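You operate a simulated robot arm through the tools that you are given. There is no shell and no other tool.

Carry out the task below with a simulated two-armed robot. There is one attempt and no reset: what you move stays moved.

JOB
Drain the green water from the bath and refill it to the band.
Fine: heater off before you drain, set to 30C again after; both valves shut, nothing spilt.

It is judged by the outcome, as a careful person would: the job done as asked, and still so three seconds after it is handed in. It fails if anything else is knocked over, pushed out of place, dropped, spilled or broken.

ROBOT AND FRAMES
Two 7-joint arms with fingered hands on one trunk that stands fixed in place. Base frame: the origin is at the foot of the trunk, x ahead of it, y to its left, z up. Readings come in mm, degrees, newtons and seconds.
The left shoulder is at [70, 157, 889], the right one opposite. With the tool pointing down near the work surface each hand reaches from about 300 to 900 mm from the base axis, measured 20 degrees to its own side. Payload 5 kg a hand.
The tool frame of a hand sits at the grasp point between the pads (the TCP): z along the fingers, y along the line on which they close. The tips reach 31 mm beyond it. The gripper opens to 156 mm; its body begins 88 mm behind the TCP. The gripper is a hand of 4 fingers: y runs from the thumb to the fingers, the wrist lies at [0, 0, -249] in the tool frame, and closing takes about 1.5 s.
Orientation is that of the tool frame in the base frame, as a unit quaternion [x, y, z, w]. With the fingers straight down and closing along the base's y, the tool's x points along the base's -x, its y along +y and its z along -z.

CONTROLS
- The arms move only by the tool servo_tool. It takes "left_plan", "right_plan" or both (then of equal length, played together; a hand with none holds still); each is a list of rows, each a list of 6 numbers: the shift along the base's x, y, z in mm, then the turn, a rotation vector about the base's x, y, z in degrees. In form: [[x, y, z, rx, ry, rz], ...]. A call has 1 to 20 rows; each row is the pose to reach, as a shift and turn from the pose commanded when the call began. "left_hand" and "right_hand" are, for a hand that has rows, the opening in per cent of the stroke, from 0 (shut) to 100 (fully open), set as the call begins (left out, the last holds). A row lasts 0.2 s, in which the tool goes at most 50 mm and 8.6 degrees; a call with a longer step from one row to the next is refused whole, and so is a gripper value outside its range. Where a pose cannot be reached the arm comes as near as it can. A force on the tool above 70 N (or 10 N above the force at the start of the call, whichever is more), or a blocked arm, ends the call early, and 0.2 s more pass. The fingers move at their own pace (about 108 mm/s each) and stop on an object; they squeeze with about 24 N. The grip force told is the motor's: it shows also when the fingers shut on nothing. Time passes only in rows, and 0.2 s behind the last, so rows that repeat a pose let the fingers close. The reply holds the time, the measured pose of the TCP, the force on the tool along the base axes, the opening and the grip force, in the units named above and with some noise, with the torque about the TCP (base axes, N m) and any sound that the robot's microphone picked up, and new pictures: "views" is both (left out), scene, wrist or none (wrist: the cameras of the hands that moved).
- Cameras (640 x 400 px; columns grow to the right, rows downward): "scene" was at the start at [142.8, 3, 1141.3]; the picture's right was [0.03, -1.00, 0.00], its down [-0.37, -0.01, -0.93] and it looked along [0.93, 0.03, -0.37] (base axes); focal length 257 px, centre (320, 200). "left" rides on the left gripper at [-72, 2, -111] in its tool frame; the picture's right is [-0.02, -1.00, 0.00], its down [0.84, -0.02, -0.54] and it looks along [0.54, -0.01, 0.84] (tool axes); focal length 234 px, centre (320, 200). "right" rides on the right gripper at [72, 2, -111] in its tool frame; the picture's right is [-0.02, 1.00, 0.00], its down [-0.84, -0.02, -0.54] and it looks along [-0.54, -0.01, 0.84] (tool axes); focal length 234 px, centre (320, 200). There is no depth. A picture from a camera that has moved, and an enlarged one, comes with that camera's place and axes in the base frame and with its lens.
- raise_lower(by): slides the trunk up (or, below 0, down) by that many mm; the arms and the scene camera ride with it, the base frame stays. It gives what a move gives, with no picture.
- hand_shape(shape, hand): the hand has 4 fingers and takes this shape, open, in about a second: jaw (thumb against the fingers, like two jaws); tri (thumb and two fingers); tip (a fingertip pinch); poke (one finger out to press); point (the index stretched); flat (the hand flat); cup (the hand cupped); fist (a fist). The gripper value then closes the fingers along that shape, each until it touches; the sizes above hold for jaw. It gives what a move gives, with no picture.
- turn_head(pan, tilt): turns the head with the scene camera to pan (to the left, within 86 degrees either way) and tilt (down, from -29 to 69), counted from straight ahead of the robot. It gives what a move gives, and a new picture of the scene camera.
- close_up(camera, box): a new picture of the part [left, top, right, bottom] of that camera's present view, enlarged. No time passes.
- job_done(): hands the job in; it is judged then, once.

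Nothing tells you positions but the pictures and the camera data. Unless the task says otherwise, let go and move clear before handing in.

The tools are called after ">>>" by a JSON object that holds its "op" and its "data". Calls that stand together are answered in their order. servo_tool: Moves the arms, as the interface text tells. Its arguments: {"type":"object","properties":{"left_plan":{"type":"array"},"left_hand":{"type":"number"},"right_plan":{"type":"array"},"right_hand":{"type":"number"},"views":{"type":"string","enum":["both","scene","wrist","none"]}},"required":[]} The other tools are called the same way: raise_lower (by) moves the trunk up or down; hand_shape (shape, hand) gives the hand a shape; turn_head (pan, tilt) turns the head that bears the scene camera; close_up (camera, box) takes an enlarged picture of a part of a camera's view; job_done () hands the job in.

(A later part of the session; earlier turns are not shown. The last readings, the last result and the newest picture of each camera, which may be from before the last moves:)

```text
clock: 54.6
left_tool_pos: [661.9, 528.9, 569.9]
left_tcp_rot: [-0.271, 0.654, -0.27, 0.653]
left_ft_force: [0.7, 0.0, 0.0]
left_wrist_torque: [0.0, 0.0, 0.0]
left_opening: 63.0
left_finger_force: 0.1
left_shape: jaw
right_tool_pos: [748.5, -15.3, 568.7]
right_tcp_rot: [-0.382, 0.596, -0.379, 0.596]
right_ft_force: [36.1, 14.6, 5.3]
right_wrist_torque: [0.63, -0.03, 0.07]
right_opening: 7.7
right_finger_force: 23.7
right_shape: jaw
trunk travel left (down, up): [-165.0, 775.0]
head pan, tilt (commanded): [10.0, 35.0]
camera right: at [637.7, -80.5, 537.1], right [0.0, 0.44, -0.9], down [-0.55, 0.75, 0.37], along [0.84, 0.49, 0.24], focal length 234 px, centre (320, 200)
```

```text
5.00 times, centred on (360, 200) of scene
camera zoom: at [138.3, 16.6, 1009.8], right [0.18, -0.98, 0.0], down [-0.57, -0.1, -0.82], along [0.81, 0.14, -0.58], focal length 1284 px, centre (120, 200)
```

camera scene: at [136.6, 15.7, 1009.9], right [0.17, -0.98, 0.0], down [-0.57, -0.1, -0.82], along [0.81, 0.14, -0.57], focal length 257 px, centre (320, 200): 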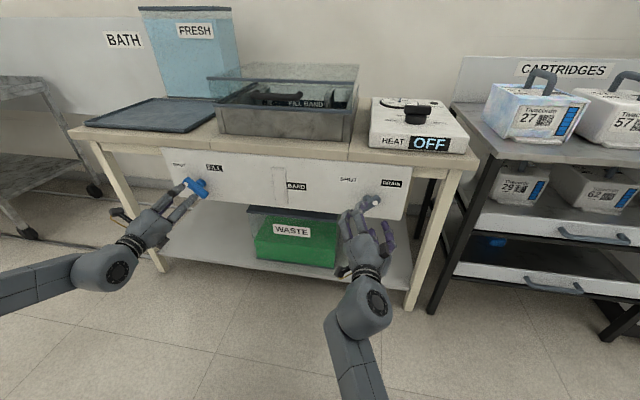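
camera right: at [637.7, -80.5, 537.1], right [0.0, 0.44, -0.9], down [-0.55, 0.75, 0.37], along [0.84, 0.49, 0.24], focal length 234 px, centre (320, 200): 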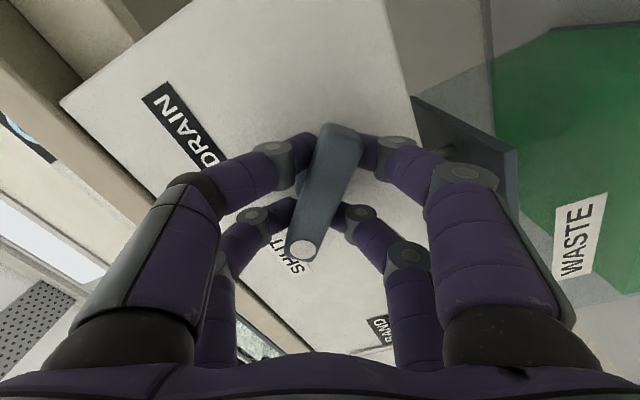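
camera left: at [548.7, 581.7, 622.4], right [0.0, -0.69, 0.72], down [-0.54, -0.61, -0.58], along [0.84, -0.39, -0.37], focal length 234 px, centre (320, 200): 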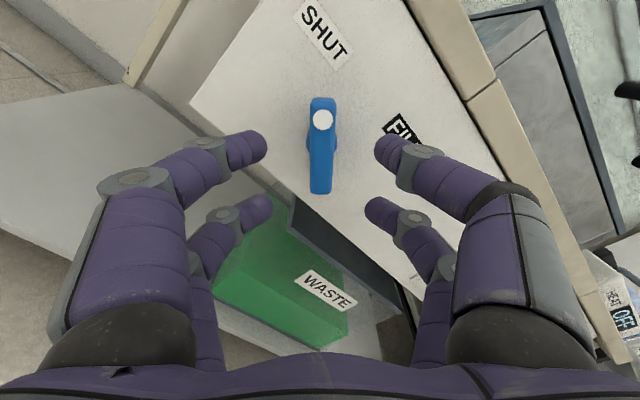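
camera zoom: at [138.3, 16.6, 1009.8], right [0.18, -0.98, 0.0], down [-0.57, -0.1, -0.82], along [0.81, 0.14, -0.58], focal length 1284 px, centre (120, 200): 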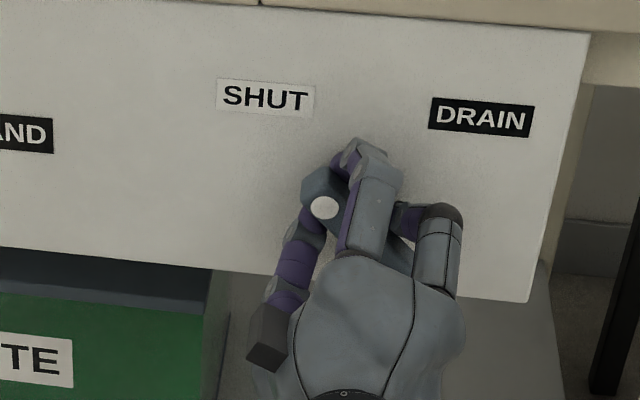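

Torque has risen to 0.6 N·m, suggesting the shut stop. Releasing and backing off to verify.

>>> {"op": "servo_tool", "data": {"right_plan": [[0, 0, 0, 0, 0, 0], [0, 0, 0, 0, 0, 0], [0, 0, 0, 0, 0, 0], [0, 0, 0, 0, 0, 0]], "right_hand": 40, "views": "none"}}

>>> {"op": "servo_tool", "data": {"right_plan": [[-20, 0, 0, 0, 0, 0], [-50, 0, 0, 7, 0, 0], [-80, -20, -10, 14, 0, 0], [-110, -50, -20, 20, 0, 0], [-110, -50, -20, 20, 0, 0]], "views": "both"}}

>>> {"op": "close_up", "data": {"camera": "scene", "box": [300, 160, 420, 240]}}

```text
clock: 55.6
left_tool_pos: [661.3, 529.9, 570.9]
left_tcp_rot: [-0.27, 0.654, -0.271, 0.653]
left_ft_force: [-0.4, 0.1, 0.3]
left_wrist_torque: [0.0, 0.04, -0.02]
left_opening: 62.7
left_finger_force: 0.0
left_shape: jaw
right_tool_pos: [748.2, -16.3, 569.6]
right_tcp_rot: [-0.381, 0.596, -0.38, 0.596]
right_ft_force: [0.3, 0.5, 0.0]
right_wrist_torque: [-0.02, 0.03, 0.01]
right_opening: 61.8
right_finger_force: 0.1
right_shape: jaw
trunk travel left (down, up): [-165.0, 775.0]
head pan, tilt (commanded): [10.0, 35.0]
```

```text
clock: 56.8
left_tool_pos: [660.8, 529.7, 572.4]
left_tcp_rot: [-0.271, 0.653, -0.271, 0.653]
left_ft_force: [0.1, 0.5, 0.4]
left_wrist_torque: [-0.03, 0.03, 0.02]
left_opening: 62.8
left_finger_force: 0.1
left_shape: jaw
right_tool_pos: [635.3, -65.1, 552.0]
right_tcp_rot: [-0.271, 0.652, -0.27, 0.654]
right_ft_force: [0.6, 0.3, -1.1]
right_wrist_torque: [-0.01, -0.01, 0.02]
right_opening: 62.0
right_finger_force: 0.1
right_shape: jaw
trunk travel left (down, up): [-165.0, 775.0]
head pan, tilt (commanded): [10.0, 35.0]
camera scene: at [136.6, 15.6, 1010.0], right [0.17, -0.98, 0.0], down [-0.56, -0.1, -0.82], along [0.81, 0.14, -0.57], focal length 257 px, centre (320, 200)
camera right: at [525.6, -115.8, 501.3], right [0.0, 0.72, -0.69], down [-0.55, 0.58, 0.61], along [0.84, 0.38, 0.4], focal length 234 px, centre (320, 200)
```

scene: 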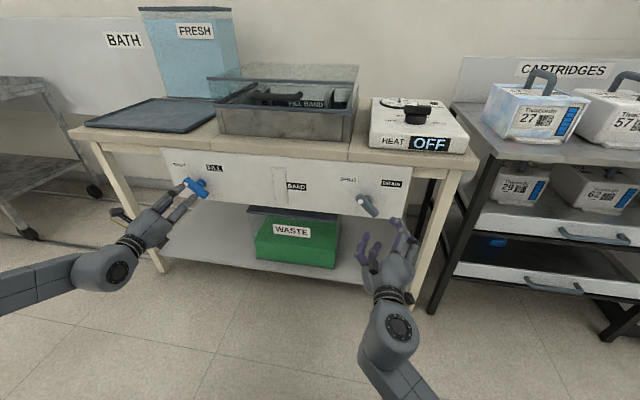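
right: 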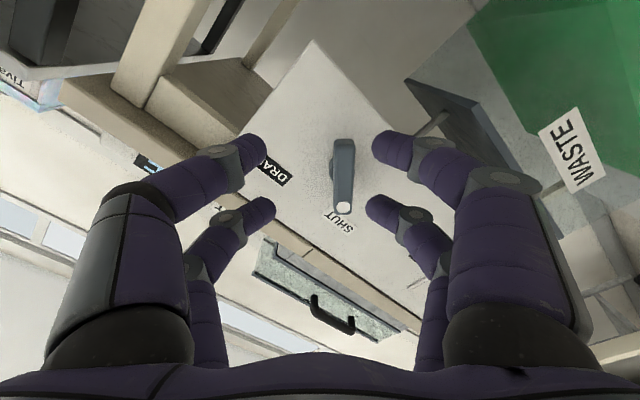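

```text
5.00 times, centred on (360, 200) of scene
camera zoom: at [136.6, 15.6, 1010.0], right [0.17, -0.98, 0.0], down [-0.56, -0.1, -0.82], along [0.81, 0.14, -0.57], focal length 1284 px, centre (120, 200)
```

zoom: 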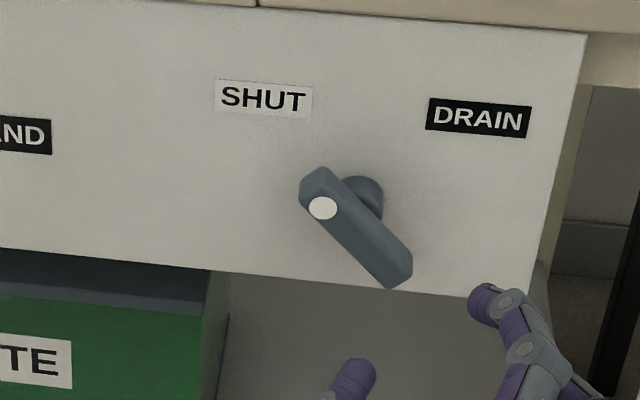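

Drain is shut (dot at SHUT, same as the start). Now the FILL valve: advancing the left hand onto the blue handle and gripping.

>>> {"op": "servo_tool", "data": {"left_plan": [[25, 0, 0, 0, 0, 0], [50, 0, 0, 0, 0, 0], [70, -1, 0, 0, 0, 0], [84, -1.5, 0, 0, 0, 0], [84, -1.5, 0, 0, 0, 0], [84, -1.5, 0, 0, 0, 0]], "views": "wrist"}}

```text
clock: 58.2
left_tool_pos: [745.4, 526.7, 572.5]
left_tcp_rot: [-0.27, 0.653, -0.271, 0.653]
left_ft_force: [0.2, -0.1, -0.7]
left_wrist_torque: [0.01, 0.02, -0.02]
left_opening: 62.9
left_finger_force: 0.1
left_shape: jaw
right_tool_pos: [635.8, -66.0, 553.2]
right_tcp_rot: [-0.272, 0.652, -0.271, 0.653]
right_ft_force: [0.3, -0.6, -0.4]
right_wrist_torque: [-0.02, -0.01, 0.0]
right_opening: 61.8
right_finger_force: 0.0
right_shape: jaw
trunk travel left (down, up): [-165.0, 775.0]
head pan, tilt (commanded): [10.0, 35.0]
camera left: at [632.9, 579.2, 624.3], right [0.0, -0.69, 0.72], down [-0.54, -0.61, -0.58], along [0.84, -0.39, -0.38], focal length 234 px, centre (320, 200)
```

left: 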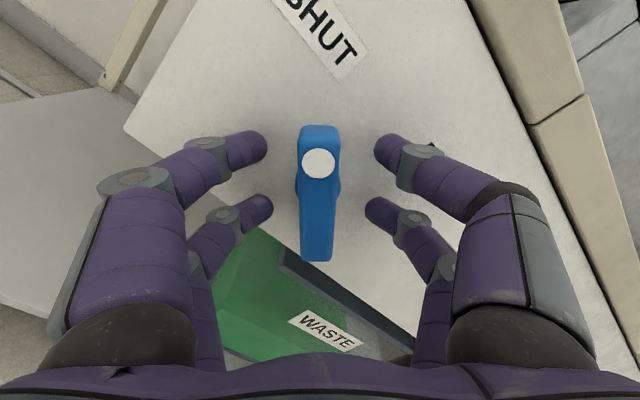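

Centred. Gripping.

>>> {"op": "servo_tool", "data": {"left_plan": [[0, -1, -1, 0, 0, 0], [0, -1, -1, 0, 0, 0], [0, -1, -1, 0, 0, 0], [0, -1, -1, 0, 0, 0], [0, -1, -1, 0, 0, 0]], "left_hand": 0, "views": "both"}}

>>> {"op": "close_up", "data": {"camera": "scene", "box": [260, 160, 310, 210]}}

```text
clock: 59.4
left_tool_pos: [747.6, 525.0, 572.0]
left_tcp_rot: [-0.271, 0.652, -0.271, 0.654]
left_ft_force: [48.3, 0.5, 3.7]
left_wrist_torque: [0.17, -0.42, 0.14]
left_opening: 8.2
left_finger_force: 23.7
left_shape: jaw
right_tool_pos: [639.4, -66.7, 550.1]
right_tcp_rot: [-0.272, 0.654, -0.27, 0.653]
right_ft_force: [0.0, -0.6, 0.3]
right_wrist_torque: [0.02, 0.03, 0.0]
right_opening: 62.0
right_finger_force: 0.0
right_shape: jaw
trunk travel left (down, up): [-165.0, 775.0]
head pan, tilt (commanded): [10.0, 35.0]
camera scene: at [139.4, 15.2, 1009.7], right [0.17, -0.99, 0.0], down [-0.57, -0.1, -0.82], along [0.81, 0.14, -0.58], focal length 257 px, centre (320, 200)
camera left: at [635.0, 577.3, 622.7], right [0.0, -0.69, 0.72], down [-0.54, -0.61, -0.58], along [0.84, -0.39, -0.37], focal length 234 px, centre (320, 200)
```

scene: 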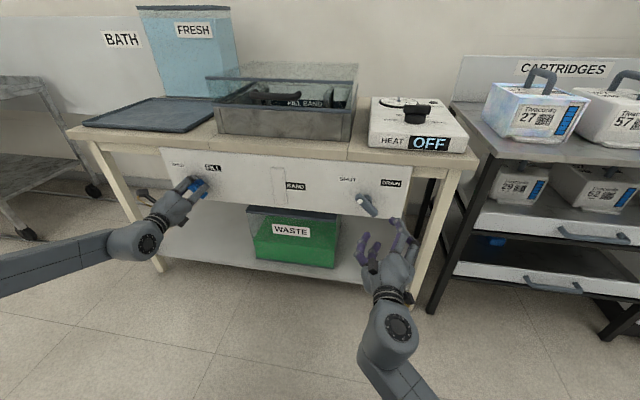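
left: 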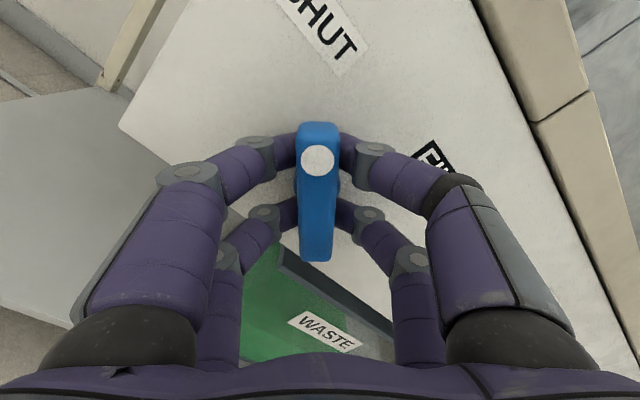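

```text
8.00 times, centred on (285, 185) of scene
camera zoom: at [139.4, 15.2, 1009.7], right [0.17, -0.99, 0.0], down [-0.57, -0.1, -0.82], along [0.81, 0.14, -0.58], focal length 2055 px, centre (600, 320)
```

zoom: 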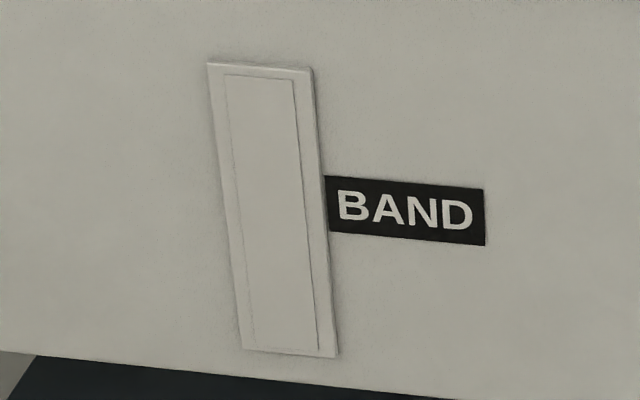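

Gripped. Opening FILL by about 45° first to see the flow rate, while relieving the axial pull.

>>> {"op": "servo_tool", "data": {"left_plan": [[2, 0, 0, 0, 0, 0], [4, 0, 0, 7.5, 0, 0], [4, 0, 0, 15, 0, 0], [4, 0, 0, 22.5, 0, 0], [4, 0, 0, 30, 0, 0], [4, 0, 0, 37.5, 0, 0], [4, 0, 0, 45, 0, 0]], "views": "both"}}

>>> {"op": "close_up", "data": {"camera": "scene", "box": [260, 160, 310, 210]}}

```text
clock: 61.0
left_tool_pos: [748.6, 525.3, 571.1]
left_tcp_rot: [0.001, 0.707, 0.001, 0.707]
left_ft_force: [21.1, -9.5, 9.0]
left_wrist_torque: [-0.02, -0.32, -0.22]
left_opening: 7.6
left_finger_force: 24.2
left_shape: jaw
right_tool_pos: [636.5, -65.2, 552.1]
right_tcp_rot: [-0.272, 0.653, -0.269, 0.654]
right_ft_force: [-0.1, -1.0, -1.1]
right_wrist_torque: [0.0, 0.03, -0.01]
right_opening: 62.2
right_finger_force: 0.0
right_shape: jaw
trunk travel left (down, up): [-165.0, 775.0]
head pan, tilt (commanded): [10.0, 35.0]
camera scene: at [137.1, 14.5, 1010.0], right [0.17, -0.98, 0.0], down [-0.57, -0.1, -0.82], along [0.81, 0.14, -0.57], focal length 257 px, centre (320, 200)
camera left: at [637.0, 527.0, 644.1], right [0.0, -1.0, 0.02], down [-0.54, -0.02, -0.84], along [0.84, -0.01, -0.54], focal length 234 px, centre (320, 200)
```

scene: 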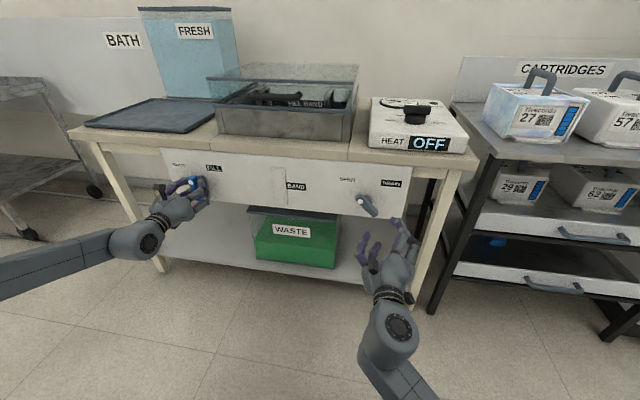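
left: 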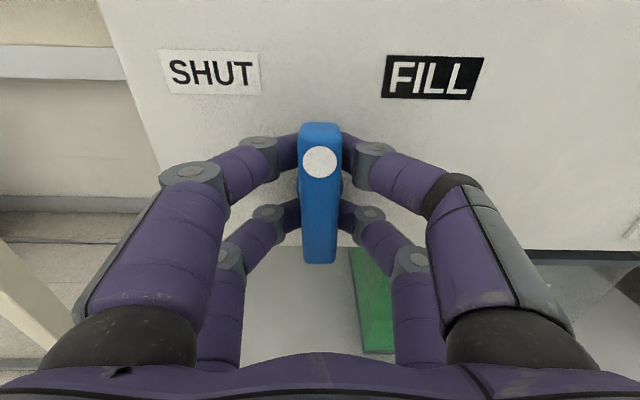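

```text
8.00 times, centred on (285, 185) of scene
camera zoom: at [137.1, 14.5, 1010.0], right [0.17, -0.98, 0.0], down [-0.57, -0.1, -0.82], along [0.81, 0.14, -0.57], focal length 2055 px, centre (600, 320)
```

zoom: 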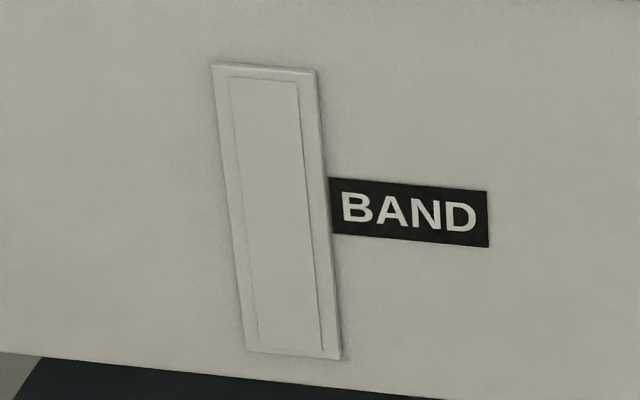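

No level yet at 45°. Holding a moment to see whether it flows at this opening.

>>> {"op": "servo_tool", "data": {"left_plan": [[0, 0, 0, 0, 0, 0], [0, 0, 0, 0, 0, 0], [0, 0, 0, 0, 0, 0], [0, 0, 0, 0, 0, 0]], "views": "none"}}

>>> {"op": "close_up", "data": {"camera": "scene", "box": [260, 160, 310, 210]}}

```text
clock: 62.0
left_tool_pos: [749.4, 525.5, 569.3]
left_tcp_rot: [0.001, 0.707, -0.001, 0.707]
left_ft_force: [22.9, -8.3, 8.0]
left_wrist_torque: [0.04, -0.35, -0.21]
left_opening: 7.7
left_finger_force: 24.0
left_shape: jaw
right_tool_pos: [635.8, -65.6, 552.0]
right_tcp_rot: [-0.271, 0.653, -0.27, 0.653]
right_ft_force: [-0.1, -0.6, 0.0]
right_wrist_torque: [0.02, 0.0, -0.02]
right_opening: 62.0
right_finger_force: 0.2
right_shape: jaw
trunk travel left (down, up): [-165.0, 775.0]
head pan, tilt (commanded): [10.0, 35.0]
```

```text
8.00 times, centred on (285, 185) of scene
camera zoom: at [137.1, 14.5, 1010.0], right [0.17, -0.98, 0.0], down [-0.57, -0.1, -0.82], along [0.81, 0.14, -0.57], focal length 2055 px, centre (600, 320)
```

zoom: 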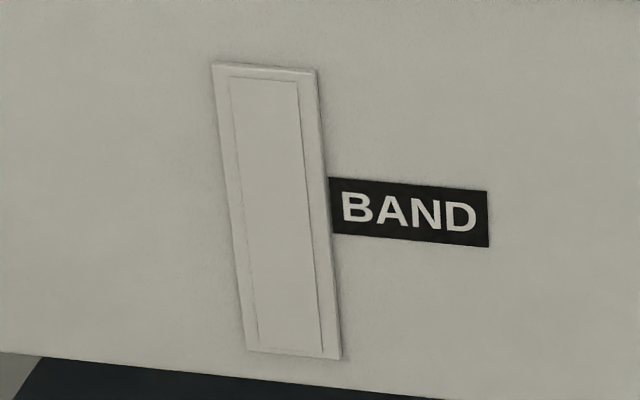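

No flow at 45°. Turning a further ~22° in small steps.

>>> {"op": "servo_tool", "data": {"left_plan": [[0, 0, 0, 7.5, 0, 0], [0, 0, 0, 15, 0, 0], [0, 0, 0, 22, 0, 0], [0, 0, 0, 22, 0, 0]], "views": "none"}}

>>> {"op": "close_up", "data": {"camera": "scene", "box": [260, 160, 310, 210]}}

```text
clock: 63.0
left_tool_pos: [750.4, 525.2, 570.3]
left_tcp_rot: [0.137, 0.694, 0.135, 0.694]
left_ft_force: [23.6, -13.9, 6.2]
left_wrist_torque: [0.01, -0.25, -0.35]
left_opening: 7.6
left_finger_force: 24.6
left_shape: jaw
right_tool_pos: [635.9, -67.0, 552.5]
right_tcp_rot: [-0.271, 0.653, -0.27, 0.653]
right_ft_force: [0.1, 0.1, -0.6]
right_wrist_torque: [0.0, 0.01, -0.01]
right_opening: 62.0
right_finger_force: 0.0
right_shape: jaw
trunk travel left (down, up): [-165.0, 775.0]
head pan, tilt (commanded): [10.0, 35.0]
```

```text
8.00 times, centred on (285, 185) of scene
camera zoom: at [137.3, 14.2, 1009.9], right [0.17, -0.98, 0.0], down [-0.57, -0.1, -0.82], along [0.81, 0.14, -0.57], focal length 2055 px, centre (600, 320)
```

zoom: 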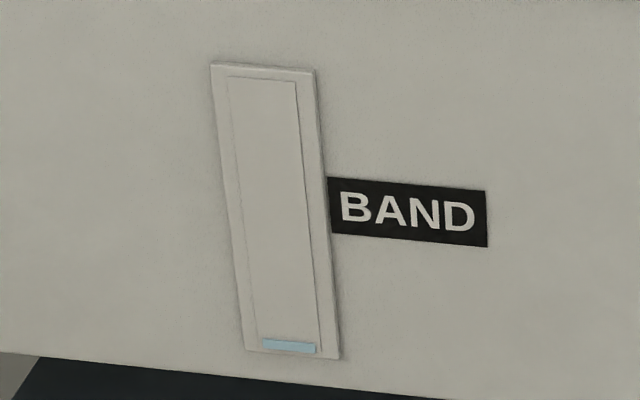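

Blue water now shows in the gauge. I'll hold here and measure the rate; closing back ~20° should stop it quickly.

>>> {"op": "servo_tool", "data": {"left_plan": [[0, 0, 0, 0, 0, 0], [0, 0, 0, 0, 0, 0], [0, 0, 0, 0, 0, 0], [0, 0, 0, 0, 0, 0]], "views": "none"}}

>>> {"op": "close_up", "data": {"camera": "scene", "box": [260, 160, 310, 210]}}

>>> {"op": "close_up", "data": {"camera": "scene", "box": [160, 40, 380, 200]}}

```text
clock: 64.0
left_tool_pos: [750.2, 525.3, 570.9]
left_tcp_rot: [0.135, 0.694, 0.134, 0.694]
left_ft_force: [23.5, -15.4, 5.2]
left_wrist_torque: [0.0, -0.28, -0.4]
left_opening: 7.5
left_finger_force: 23.7
left_shape: jaw
right_tool_pos: [636.5, -66.7, 552.1]
right_tcp_rot: [-0.272, 0.653, -0.27, 0.653]
right_ft_force: [0.7, 0.8, -0.5]
right_wrist_torque: [0.05, -0.01, -0.02]
right_opening: 61.9
right_finger_force: 0.1
right_shape: jaw
trunk travel left (down, up): [-165.0, 775.0]
head pan, tilt (commanded): [10.0, 35.0]
```

```text
8.00 times, centred on (285, 185) of scene
camera zoom: at [137.5, 14.1, 1009.9], right [0.17, -0.98, 0.0], down [-0.57, -0.1, -0.82], along [0.81, 0.14, -0.57], focal length 2055 px, centre (600, 320)
```

zoom: 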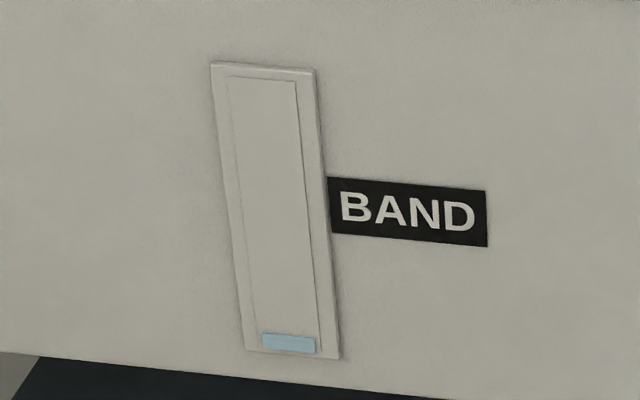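

```text
2.50 times, centred on (270, 120) of scene
camera zoom: at [137.5, 14.1, 1009.9], right [0.17, -0.98, 0.0], down [-0.57, -0.1, -0.82], along [0.81, 0.14, -0.57], focal length 642 px, centre (445, 400)
```

zoom: 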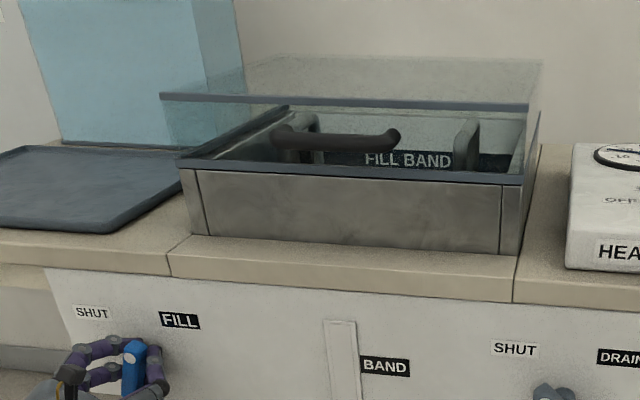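

The rate is a gentle ~5 px/s (target is ~135 px more), which is easy to control. Holding and monitoring.

>>> {"op": "servo_tool", "data": {"left_plan": [[0, 0, 0, 0, 0, 0], [0, 0, 0, 0, 0, 0], [0, 0, 0, 0, 0, 0], [0, 0, 0, 0, 0, 0], [0, 0, 0, 0, 0, 0], [0, 0, 0, 0, 0, 0], [0, 0, 0, 0, 0, 0], [0, 0, 0, 0, 0, 0], [0, 0, 0, 0, 0, 0], [0, 0, 0, 0, 0, 0], [0, 0, 0, 0, 0, 0], [0, 0, 0, 0, 0, 0], [0, 0, 0, 0, 0, 0], [0, 0, 0, 0, 0, 0], [0, 0, 0, 0, 0, 0], [0, 0, 0, 0, 0, 0], [0, 0, 0, 0, 0, 0], [0, 0, 0, 0, 0, 0], [0, 0, 0, 0, 0, 0], [0, 0, 0, 0, 0, 0]], "views": "none"}}

>>> {"op": "close_up", "data": {"camera": "scene", "box": [260, 160, 310, 210]}}

```text
clock: 68.2
left_tool_pos: [750.0, 525.0, 570.2]
left_tcp_rot: [0.135, 0.694, 0.135, 0.694]
left_ft_force: [24.9, -14.7, 5.1]
left_wrist_torque: [-0.03, -0.24, -0.39]
left_opening: 7.2
left_finger_force: 24.3
left_shape: jaw
right_tool_pos: [638.1, -67.0, 552.6]
right_tcp_rot: [-0.271, 0.653, -0.27, 0.654]
right_ft_force: [0.1, 0.3, 0.3]
right_wrist_torque: [0.03, -0.02, 0.01]
right_opening: 62.0
right_finger_force: 0.1
right_shape: jaw
trunk travel left (down, up): [-165.0, 775.0]
head pan, tilt (commanded): [10.0, 35.0]
```

```text
8.00 times, centred on (285, 185) of scene
camera zoom: at [137.6, 13.8, 1009.9], right [0.17, -0.98, 0.0], down [-0.57, -0.1, -0.82], along [0.81, 0.14, -0.57], focal length 2055 px, centre (600, 320)
```

zoom: 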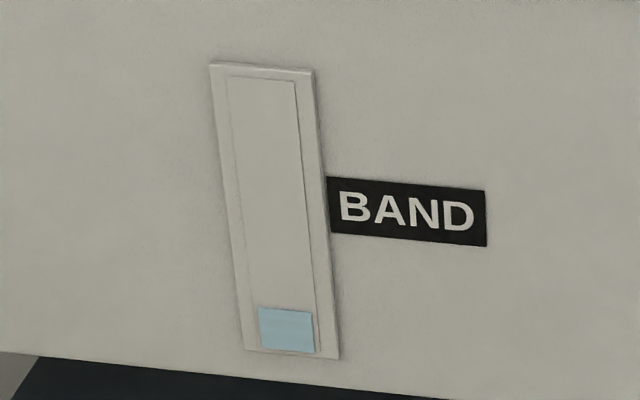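

Steady ~6 px/s; ~18 s more to mid-band. Continuing to hold.

>>> {"op": "servo_tool", "data": {"left_plan": [[0, 0, 0, 0, 0, 0], [0, 0, 0, 0, 0, 0], [0, 0, 0, 0, 0, 0], [0, 0, 0, 0, 0, 0], [0, 0, 0, 0, 0, 0], [0, 0, 0, 0, 0, 0], [0, 0, 0, 0, 0, 0], [0, 0, 0, 0, 0, 0], [0, 0, 0, 0, 0, 0], [0, 0, 0, 0, 0, 0], [0, 0, 0, 0, 0, 0], [0, 0, 0, 0, 0, 0], [0, 0, 0, 0, 0, 0], [0, 0, 0, 0, 0, 0], [0, 0, 0, 0, 0, 0], [0, 0, 0, 0, 0, 0], [0, 0, 0, 0, 0, 0], [0, 0, 0, 0, 0, 0], [0, 0, 0, 0, 0, 0], [0, 0, 0, 0, 0, 0]], "views": "none"}}

>>> {"op": "servo_tool", "data": {"left_plan": [[0, 0, 0, 0, 0, 0], [0, 0, 0, 0, 0, 0], [0, 0, 0, 0, 0, 0], [0, 0, 0, 0, 0, 0], [0, 0, 0, 0, 0, 0], [0, 0, 0, 0, 0, 0], [0, 0, 0, 0, 0, 0], [0, 0, 0, 0, 0, 0], [0, 0, 0, 0, 0, 0], [0, 0, 0, 0, 0, 0], [0, 0, 0, 0, 0, 0], [0, 0, 0, 0, 0, 0], [0, 0, 0, 0, 0, 0], [0, 0, 0, 0, 0, 0], [0, 0, 0, 0, 0, 0], [0, 0, 0, 0, 0, 0], [0, 0, 0, 0, 0, 0], [0, 0, 0, 0, 0, 0]], "views": "scene"}}

>>> {"op": "close_up", "data": {"camera": "scene", "box": [260, 160, 310, 210]}}

```text
clock: 72.4
left_tool_pos: [750.3, 525.4, 569.9]
left_tcp_rot: [0.135, 0.694, 0.135, 0.694]
left_ft_force: [28.9, -19.5, 5.0]
left_wrist_torque: [-0.03, -0.26, -0.45]
left_opening: 7.4
left_finger_force: 24.3
left_shape: jaw
right_tool_pos: [637.2, -66.6, 551.0]
right_tcp_rot: [-0.272, 0.653, -0.27, 0.653]
right_ft_force: [0.2, 0.0, 0.9]
right_wrist_torque: [-0.01, -0.03, 0.01]
right_opening: 62.2
right_finger_force: 0.1
right_shape: jaw
trunk travel left (down, up): [-165.0, 775.0]
head pan, tilt (commanded): [10.0, 35.0]
```

```text
clock: 76.2
left_tool_pos: [748.9, 524.9, 570.0]
left_tcp_rot: [0.135, 0.694, 0.135, 0.694]
left_ft_force: [30.3, -20.2, 5.1]
left_wrist_torque: [-0.03, -0.27, -0.44]
left_opening: 7.5
left_finger_force: 23.9
left_shape: jaw
right_tool_pos: [638.0, -66.8, 552.8]
right_tcp_rot: [-0.27, 0.653, -0.271, 0.653]
right_ft_force: [-0.7, -0.8, -0.3]
right_wrist_torque: [0.03, -0.03, 0.01]
right_opening: 62.0
right_finger_force: 0.0
right_shape: jaw
trunk travel left (down, up): [-165.0, 775.0]
head pan, tilt (commanded): [10.0, 35.0]
camera scene: at [137.8, 12.4, 1009.9], right [0.17, -0.99, 0.0], down [-0.57, -0.1, -0.82], along [0.81, 0.14, -0.57], focal length 257 px, centre (320, 200)
```

scene: 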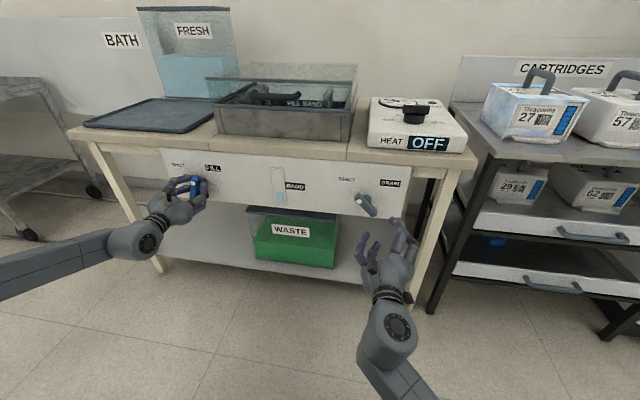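

```text
8.00 times, centred on (285, 185) of scene
camera zoom: at [137.8, 12.4, 1009.9], right [0.17, -0.99, 0.0], down [-0.57, -0.1, -0.82], along [0.81, 0.14, -0.57], focal length 2055 px, centre (600, 320)
```

zoom: 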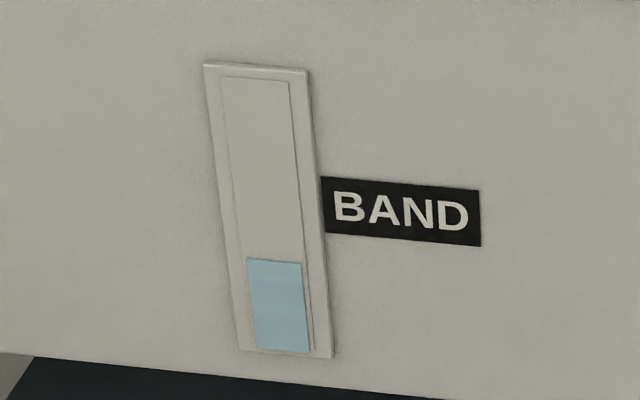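

Level at ~261 px; ~60 px (≈10 s) to mid-band. Continuing.

>>> {"op": "servo_tool", "data": {"left_plan": [[0, 0, 0, 0, 0, 0], [0, 0, 0, 0, 0, 0], [0, 0, 0, 0, 0, 0], [0, 0, 0, 0, 0, 0], [0, 0, 0, 0, 0, 0], [0, 0, 0, 0, 0, 0], [0, 0, 0, 0, 0, 0], [0, 0, 0, 0, 0, 0], [0, 0, 0, 0, 0, 0], [0, 0, 0, 0, 0, 0], [0, 0, 0, 0, 0, 0], [0, 0, 0, 0, 0, 0], [0, 0, 0, 0, 0, 0], [0, 0, 0, 0, 0, 0], [0, 0, 0, 0, 0, 0], [0, 0, 0, 0, 0, 0], [0, 0, 0, 0, 0, 0], [0, 0, 0, 0, 0, 0], [0, 0, 0, 0, 0, 0], [0, 0, 0, 0, 0, 0]], "views": "none"}}

>>> {"op": "close_up", "data": {"camera": "scene", "box": [260, 160, 310, 210]}}

```text
clock: 80.4
left_tool_pos: [751.1, 525.8, 570.6]
left_tcp_rot: [0.135, 0.694, 0.135, 0.694]
left_ft_force: [30.4, -20.0, 5.1]
left_wrist_torque: [0.0, -0.29, -0.47]
left_opening: 7.5
left_finger_force: 23.6
left_shape: jaw
right_tool_pos: [635.6, -67.1, 553.1]
right_tcp_rot: [-0.27, 0.653, -0.271, 0.653]
right_ft_force: [-0.2, 0.4, 0.0]
right_wrist_torque: [0.01, 0.02, 0.03]
right_opening: 62.1
right_finger_force: 0.0
right_shape: jaw
trunk travel left (down, up): [-165.0, 775.0]
head pan, tilt (commanded): [10.0, 35.0]
```

```text
8.00 times, centred on (285, 185) of scene
camera zoom: at [137.8, 11.9, 1009.9], right [0.17, -0.99, 0.0], down [-0.57, -0.1, -0.82], along [0.81, 0.14, -0.57], focal length 2055 px, centre (600, 320)
```

zoom: 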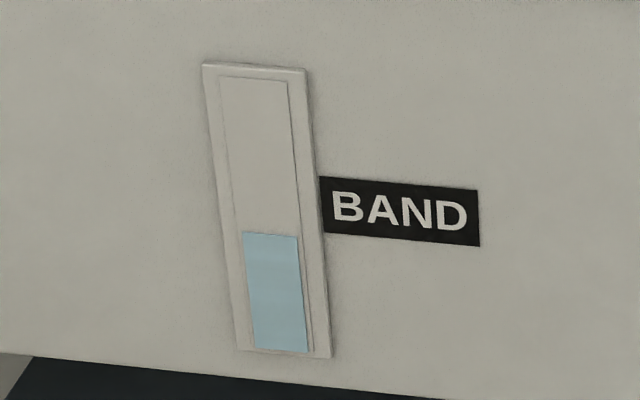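

Level ~235 px, just under the band's lower edge (~226); aiming for ~203. About 5 s more.

>>> {"op": "servo_tool", "data": {"left_plan": [[0, 0, 0, 0, 0, 0], [0, 0, 0, 0, 0, 0], [0, 0, 0, 0, 0, 0], [0, 0, 0, 0, 0, 0], [0, 0, 0, 0, 0, 0], [0, 0, 0, 0, 0, 0], [0, 0, 0, 0, 0, 0], [0, 0, 0, 0, 0, 0], [0, 0, 0, 0, 0, 0], [0, 0, 0, 0, 0, 0], [0, 0, 0, 0, 0, 0], [0, 0, 0, 0, 0, 0], [0, 0, 0, 0, 0, 0], [0, 0, 0, 0, 0, 0], [0, 0, 0, 0, 0, 0], [0, 0, 0, 0, 0, 0], [0, 0, 0, 0, 0, 0], [0, 0, 0, 0, 0, 0], [0, 0, 0, 0, 0, 0]], "views": "none"}}

>>> {"op": "close_up", "data": {"camera": "scene", "box": [260, 160, 310, 210]}}

>>> {"op": "close_up", "data": {"camera": "scene", "box": [200, 60, 380, 170]}}

```text
clock: 84.4
left_tool_pos: [750.7, 525.2, 570.0]
left_tcp_rot: [0.135, 0.694, 0.135, 0.694]
left_ft_force: [29.8, -19.5, 6.0]
left_wrist_torque: [0.03, -0.26, -0.46]
left_opening: 7.4
left_finger_force: 23.8
left_shape: jaw
right_tool_pos: [635.5, -66.1, 551.4]
right_tcp_rot: [-0.27, 0.654, -0.271, 0.653]
right_ft_force: [0.0, 0.4, -0.1]
right_wrist_torque: [0.01, 0.01, 0.03]
right_opening: 62.0
right_finger_force: 0.0
right_shape: jaw
trunk travel left (down, up): [-165.0, 775.0]
head pan, tilt (commanded): [10.0, 35.0]
```

```text
8.00 times, centred on (285, 185) of scene
camera zoom: at [137.8, 11.4, 1009.9], right [0.17, -0.99, 0.0], down [-0.57, -0.1, -0.82], along [0.81, 0.14, -0.57], focal length 2055 px, centre (600, 320)
```

zoom: 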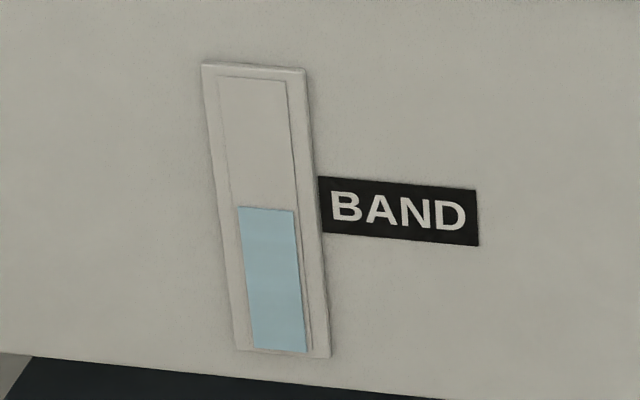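

```text
3.56 times, centred on (290, 115) of scene
camera zoom: at [137.8, 11.4, 1009.9], right [0.17, -0.99, 0.0], down [-0.57, -0.1, -0.82], along [0.81, 0.14, -0.57], focal length 913 px, centre (427, 502)
```

zoom: 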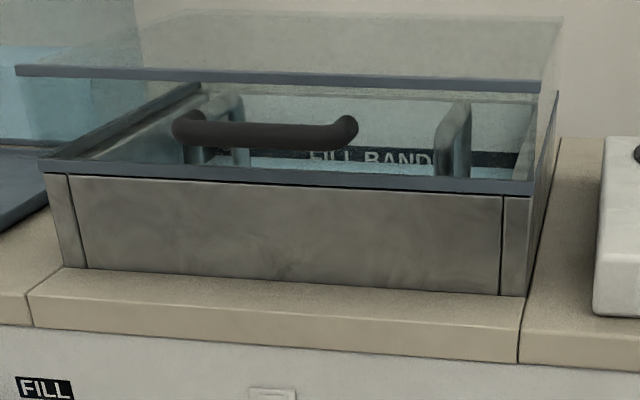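

Level is inside the band (lower third). Closing now after a brief 0.6 s so it ends near mid-band.

>>> {"op": "servo_tool", "data": {"left_plan": [[0, 0, 0, 0, 0, 0], [0, 0, 0, 0, 0, 0], [0, 0, 0, 0, 0, 0], [0, 0, 0, -8, 0, 0], [0, 0, 0, -16, 0, 0], [0, 0, 0, -24, 0, 0], [0, 0, 0, -32, 0, 0], [0, 0, 0, -40, 0, 0], [0, 0, 0, -48, 0, 0], [0, 0, 0, -56, 0, 0], [0, 0, 0, -64, 0, 0], [0, 0, 0, -69, 0, 0], [0, 0, 0, -69, 0, 0]], "views": "both"}}

>>> {"op": "close_up", "data": {"camera": "scene", "box": [260, 160, 310, 210]}}

>>> {"op": "close_up", "data": {"camera": "scene", "box": [130, 150, 250, 230]}}

```text
clock: 87.2
left_tool_pos: [751.2, 526.3, 570.1]
left_tcp_rot: [-0.283, 0.648, -0.282, 0.648]
left_ft_force: [25.5, -9.1, 6.7]
left_wrist_torque: [0.53, -0.3, -0.01]
left_opening: 7.7
left_finger_force: 23.5
left_shape: jaw
right_tool_pos: [636.2, -65.7, 552.0]
right_tcp_rot: [-0.271, 0.653, -0.27, 0.653]
right_ft_force: [-0.2, 0.6, -0.7]
right_wrist_torque: [0.0, -0.03, -0.01]
right_opening: 62.1
right_finger_force: 0.0
right_shape: jaw
trunk travel left (down, up): [-165.0, 775.0]
head pan, tilt (commanded): [10.0, 35.0]
camera scene: at [137.5, 12.1, 1009.9], right [0.17, -0.98, 0.0], down [-0.57, -0.1, -0.82], along [0.81, 0.14, -0.57], focal length 257 px, centre (320, 200)
camera left: at [637.8, 580.7, 619.6], right [0.0, -0.66, 0.75], down [-0.54, -0.63, -0.56], along [0.84, -0.41, -0.36], focal length 234 px, centre (320, 200)
```

scene: 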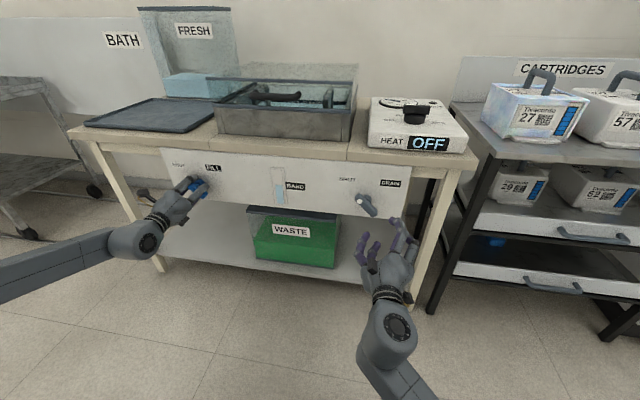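
left: 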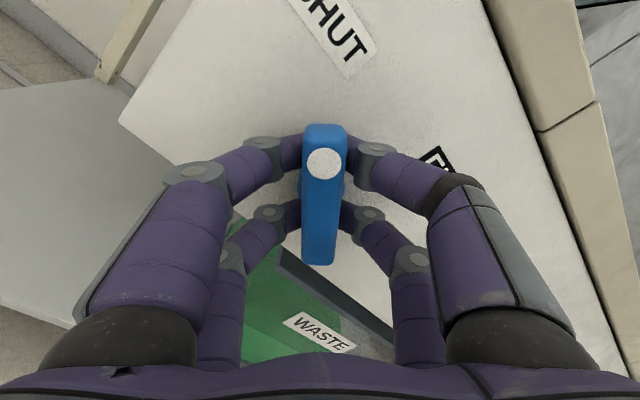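

```text
8.00 times, centred on (285, 185) of scene
camera zoom: at [137.5, 12.1, 1009.9], right [0.17, -0.98, 0.0], down [-0.57, -0.1, -0.82], along [0.81, 0.14, -0.57], focal length 2055 px, centre (600, 320)
```

zoom: 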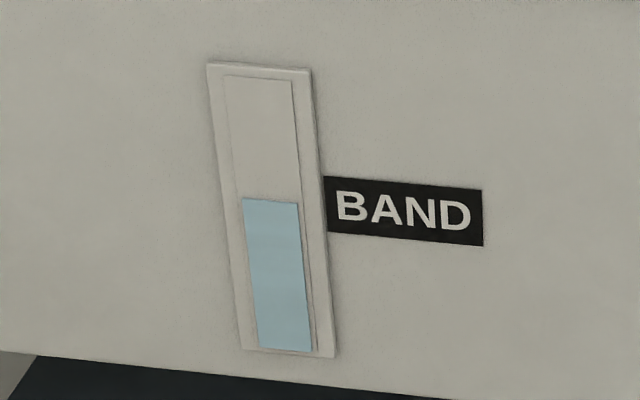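

```text
5.00 times, centred on (190, 190) of scene
camera zoom: at [137.5, 12.1, 1009.9], right [0.17, -0.98, 0.0], down [-0.57, -0.1, -0.82], along [0.81, 0.14, -0.57], focal length 1284 px, centre (970, 250)
```

zoom: 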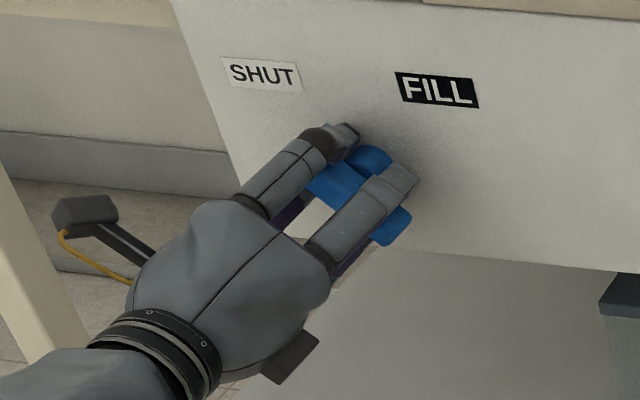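

Level sits mid-band and the valve is at its stop. Releasing the FILL handle and backing the left hand off.

>>> {"op": "servo_tool", "data": {"left_plan": [[0, 0, 0, 0, 0, 0], [0, 0, 0, 0, 0, 0], [0, 0, 0, 0, 0, 0], [0, 0, 0, 0, 0, 0]], "left_hand": 40, "views": "none"}}

>>> {"op": "servo_tool", "data": {"left_plan": [[-20, 0, 0, 0, 0, 0], [-50, 0, 0, 0, 0, 0], [-85, 0, 0, 0, 0, 0], [-115, 20, -10, 0, 0, 0], [-140, 45, -20, 0, 0, 0], [-140, 45, -20, 0, 0, 0]], "views": "both"}}

>>> {"op": "close_up", "data": {"camera": "scene", "box": [260, 160, 310, 210]}}

>>> {"op": "close_up", "data": {"camera": "scene", "box": [130, 150, 250, 230]}}

```text
clock: 88.2
left_tool_pos: [750.4, 526.0, 570.2]
left_tcp_rot: [-0.282, 0.649, -0.281, 0.648]
left_ft_force: [-0.3, 0.0, -0.5]
left_wrist_torque: [0.01, -0.01, 0.02]
left_opening: 61.7
left_finger_force: 0.0
left_shape: jaw
right_tool_pos: [636.1, -66.2, 551.8]
right_tcp_rot: [-0.272, 0.652, -0.271, 0.653]
right_ft_force: [-0.2, -0.5, 1.0]
right_wrist_torque: [-0.03, 0.0, -0.02]
right_opening: 61.6
right_finger_force: 0.1
right_shape: jaw
trunk travel left (down, up): [-165.0, 775.0]
head pan, tilt (commanded): [10.0, 35.0]
```

```text
clock: 89.6
left_tool_pos: [608.3, 570.7, 551.7]
left_tcp_rot: [-0.282, 0.648, -0.282, 0.648]
left_ft_force: [-0.2, -0.2, -0.9]
left_wrist_torque: [0.01, 0.0, -0.02]
left_opening: 62.3
left_finger_force: 0.1
left_shape: jaw
right_tool_pos: [636.4, -64.8, 552.2]
right_tcp_rot: [-0.271, 0.652, -0.271, 0.654]
right_ft_force: [0.3, -0.2, -0.4]
right_wrist_torque: [0.03, 0.01, -0.08]
right_opening: 62.0
right_finger_force: 0.1
right_shape: jaw
trunk travel left (down, up): [-165.0, 775.0]
head pan, tilt (commanded): [10.0, 35.0]
camera scene: at [136.6, 13.1, 1010.0], right [0.17, -0.98, 0.0], down [-0.56, -0.1, -0.82], along [0.81, 0.14, -0.57], focal length 257 px, centre (320, 200)
camera left: at [495.3, 625.6, 600.6], right [0.0, -0.66, 0.75], down [-0.54, -0.63, -0.56], along [0.84, -0.41, -0.36], focal length 234 px, centre (320, 200)
```

scene: 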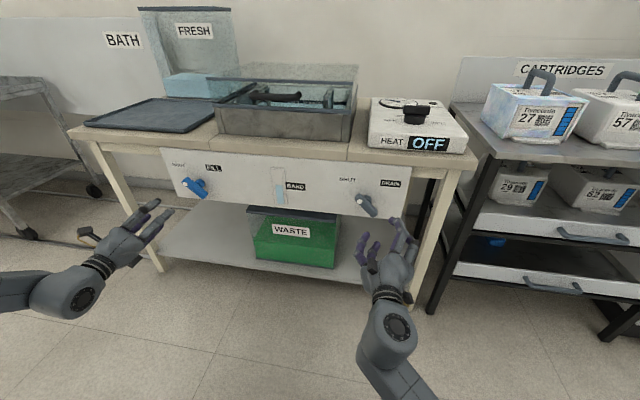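
left: 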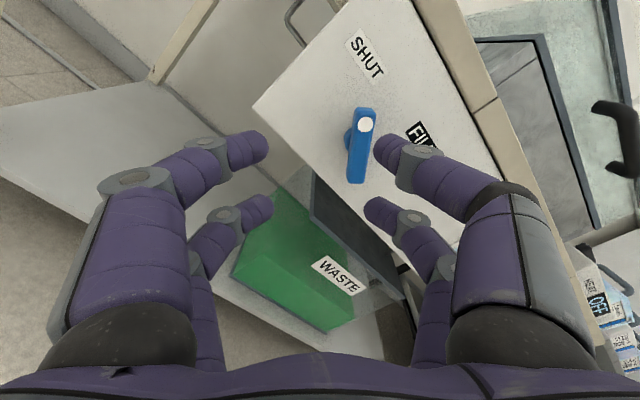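

```text
8.00 times, centred on (285, 185) of scene
camera zoom: at [136.6, 13.1, 1010.0], right [0.17, -0.98, 0.0], down [-0.56, -0.1, -0.82], along [0.81, 0.14, -0.57], focal length 2055 px, centre (600, 320)
```

zoom: 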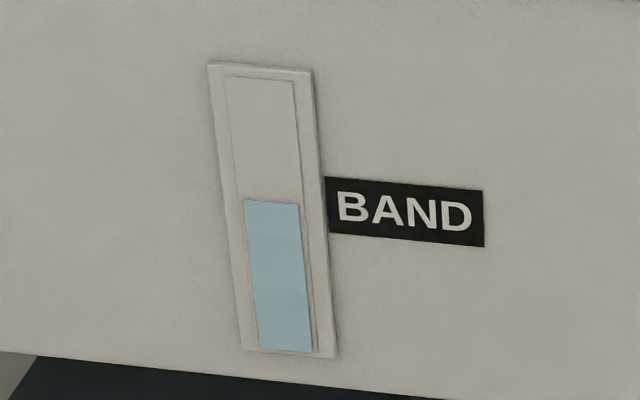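

```text
5.00 times, centred on (190, 190) of scene
camera zoom: at [136.6, 13.1, 1010.0], right [0.17, -0.98, 0.0], down [-0.56, -0.1, -0.82], along [0.81, 0.14, -0.57], focal length 1284 px, centre (970, 250)
```

zoom: 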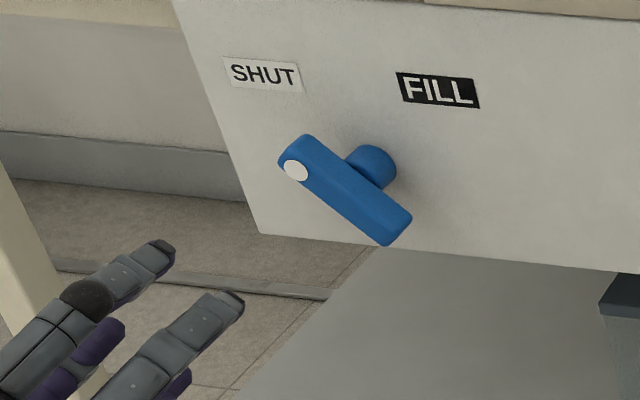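

Level is steady mid-band and both valves are shut. Now back to the heater: raising the trunk and reorienting the right hand.

>>> {"op": "raise_lower", "data": {"by": 260}}

>>> {"op": "servo_tool", "data": {"right_plan": [[-4, -8, 18, 0, 7.4, 0], [-8, -16, 36, 0, 14.8, 0], [-12, -24, 54, 0, 22.2, 0], [-16, -32, 72, 0, 29.6, 0], [-20, -40, 90, 0, 37, 0], [-24, -48, 108, 0, 44.4, 0], [-26, -56, 126, 0, 51.8, 0], [-28, -64, 144, 0, 59.2, 0], [-30, -72, 162, 0, 66.6, 0], [-30, -80, 180, 0, 74, 0], [-30, -80, 180, 0, 74, 0]], "views": "none"}}

>>> {"op": "turn_head", "data": {"pan": 0, "tilt": 35}}

```text
clock: 92.3
left_tool_pos: [608.3, 570.9, 810.3]
left_tcp_rot: [-0.282, 0.649, -0.281, 0.648]
left_ft_force: [0.4, -0.2, -0.3]
left_wrist_torque: [0.0, 0.01, -0.01]
left_opening: 62.1
left_finger_force: 0.0
left_shape: jaw
right_tool_pos: [636.3, -66.4, 812.4]
right_tcp_rot: [-0.272, 0.652, -0.271, 0.653]
right_ft_force: [-0.4, -0.2, -0.3]
right_wrist_torque: [-0.02, 0.02, 0.0]
right_opening: 62.0
right_finger_force: 0.1
right_shape: jaw
trunk travel left (down, up): [-425.0, 515.0]
head pan, tilt (commanded): [10.0, 35.0]
```

```text
clock: 94.7
left_tool_pos: [608.1, 570.9, 811.5]
left_tcp_rot: [-0.283, 0.648, -0.283, 0.648]
left_ft_force: [-0.2, -0.7, 0.2]
left_wrist_torque: [0.0, -0.02, -0.02]
left_opening: 62.3
left_finger_force: 0.1
left_shape: jaw
right_tool_pos: [607.0, -147.9, 992.0]
right_tcp_rot: [-0.379, 0.915, -0.052, 0.128]
right_ft_force: [-0.4, -0.9, -0.5]
right_wrist_torque: [-0.01, 0.02, 0.02]
right_opening: 62.3
right_finger_force: 0.1
right_shape: jaw
right hand out of reach, approached as far as the arm can: row 7
trunk travel left (down, up): [-425.0, 515.0]
head pan, tilt (commanded): [10.0, 35.0]
```

```text
clock: 95.4
left_tool_pos: [607.2, 572.2, 812.3]
left_tcp_rot: [-0.282, 0.649, -0.282, 0.648]
left_ft_force: [-0.2, -0.1, 0.3]
left_wrist_torque: [0.01, 0.0, 0.02]
left_opening: 61.9
left_finger_force: 0.1
left_shape: jaw
right_tool_pos: [607.9, -146.7, 992.7]
right_tcp_rot: [-0.38, 0.915, -0.053, 0.129]
right_ft_force: [1.0, -0.3, 0.3]
right_wrist_torque: [0.03, 0.0, -0.01]
right_opening: 62.5
right_finger_force: 0.1
right_shape: jaw
trunk travel left (down, up): [-425.0, 515.0]
head pan, tilt (commanded): [0.0, 35.0]
camera scene: at [138.0, -2.2, 1270.0], right [0.0, -1.0, 0.0], down [-0.57, 0.0, -0.82], along [0.82, 0.0, -0.57], focal length 257 px, centre (320, 200)
```

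scene: 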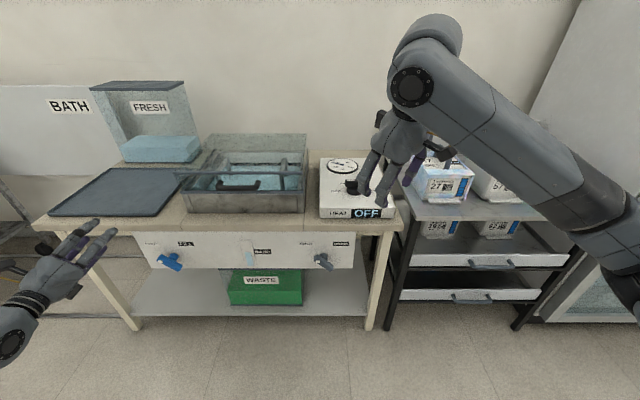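

Moving the right hand back out over the knob with the same orientation it had when it released it.

>>> {"op": "servo_tool", "data": {"right_plan": [[35, 3, 0, -2.1, 0, 7.2], [70, 6, 0, -4.1, 0, 14.4], [105, 9, 0, -6.2, 0, 21.6], [140, 12, 0, -8.3, 0, 28.8], [175, 15, -4, -10.3, 0, 36], [210, 18, -8, -12.4, 0, 43.3], [246, 21, -12, -12.4, 0, 43.3], [246, 21, -12, -12.4, 0, 43.3]], "views": "both"}}

```text
clock: 97.2
left_tool_pos: [608.4, 570.5, 811.6]
left_tcp_rot: [-0.281, 0.649, -0.282, 0.649]
left_ft_force: [-0.4, -0.1, 0.0]
left_wrist_torque: [0.01, 0.04, 0.02]
left_opening: 62.1
left_finger_force: 0.0
left_shape: jaw
right_tool_pos: [851.9, -129.2, 983.5]
right_tcp_rot: [0.701, -0.699, 0.098, -0.099]
right_ft_force: [-0.5, 0.2, -0.9]
right_wrist_torque: [0.02, -0.01, 0.03]
right_opening: 62.4
right_finger_force: 0.0
right_shape: jaw
trunk travel left (down, up): [-425.0, 515.0]
head pan, tilt (commanded): [0.0, 35.0]
camera scene: at [137.5, -3.1, 1270.1], right [0.0, -1.0, 0.0], down [-0.57, 0.0, -0.82], along [0.82, 0.0, -0.57], focal length 257 px, centre (320, 200)
camera right: at [821.1, -201.1, 1089.2], right [-0.96, 0.02, -0.28], down [-0.13, 0.84, 0.53], along [0.24, 0.55, -0.8], focal length 234 px, centre (320, 200)
```

scene: 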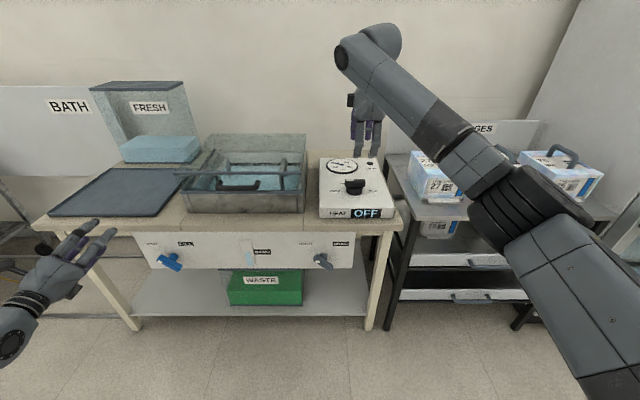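
right: 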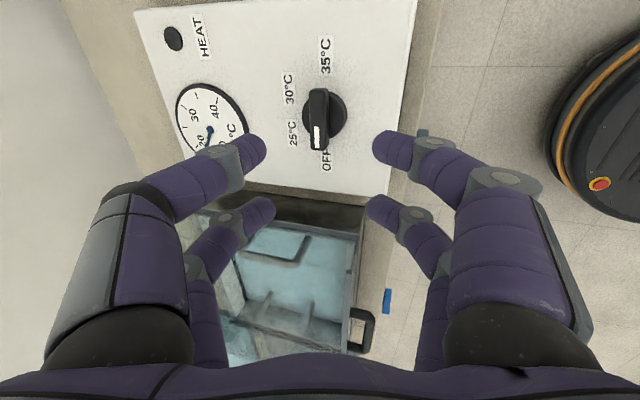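

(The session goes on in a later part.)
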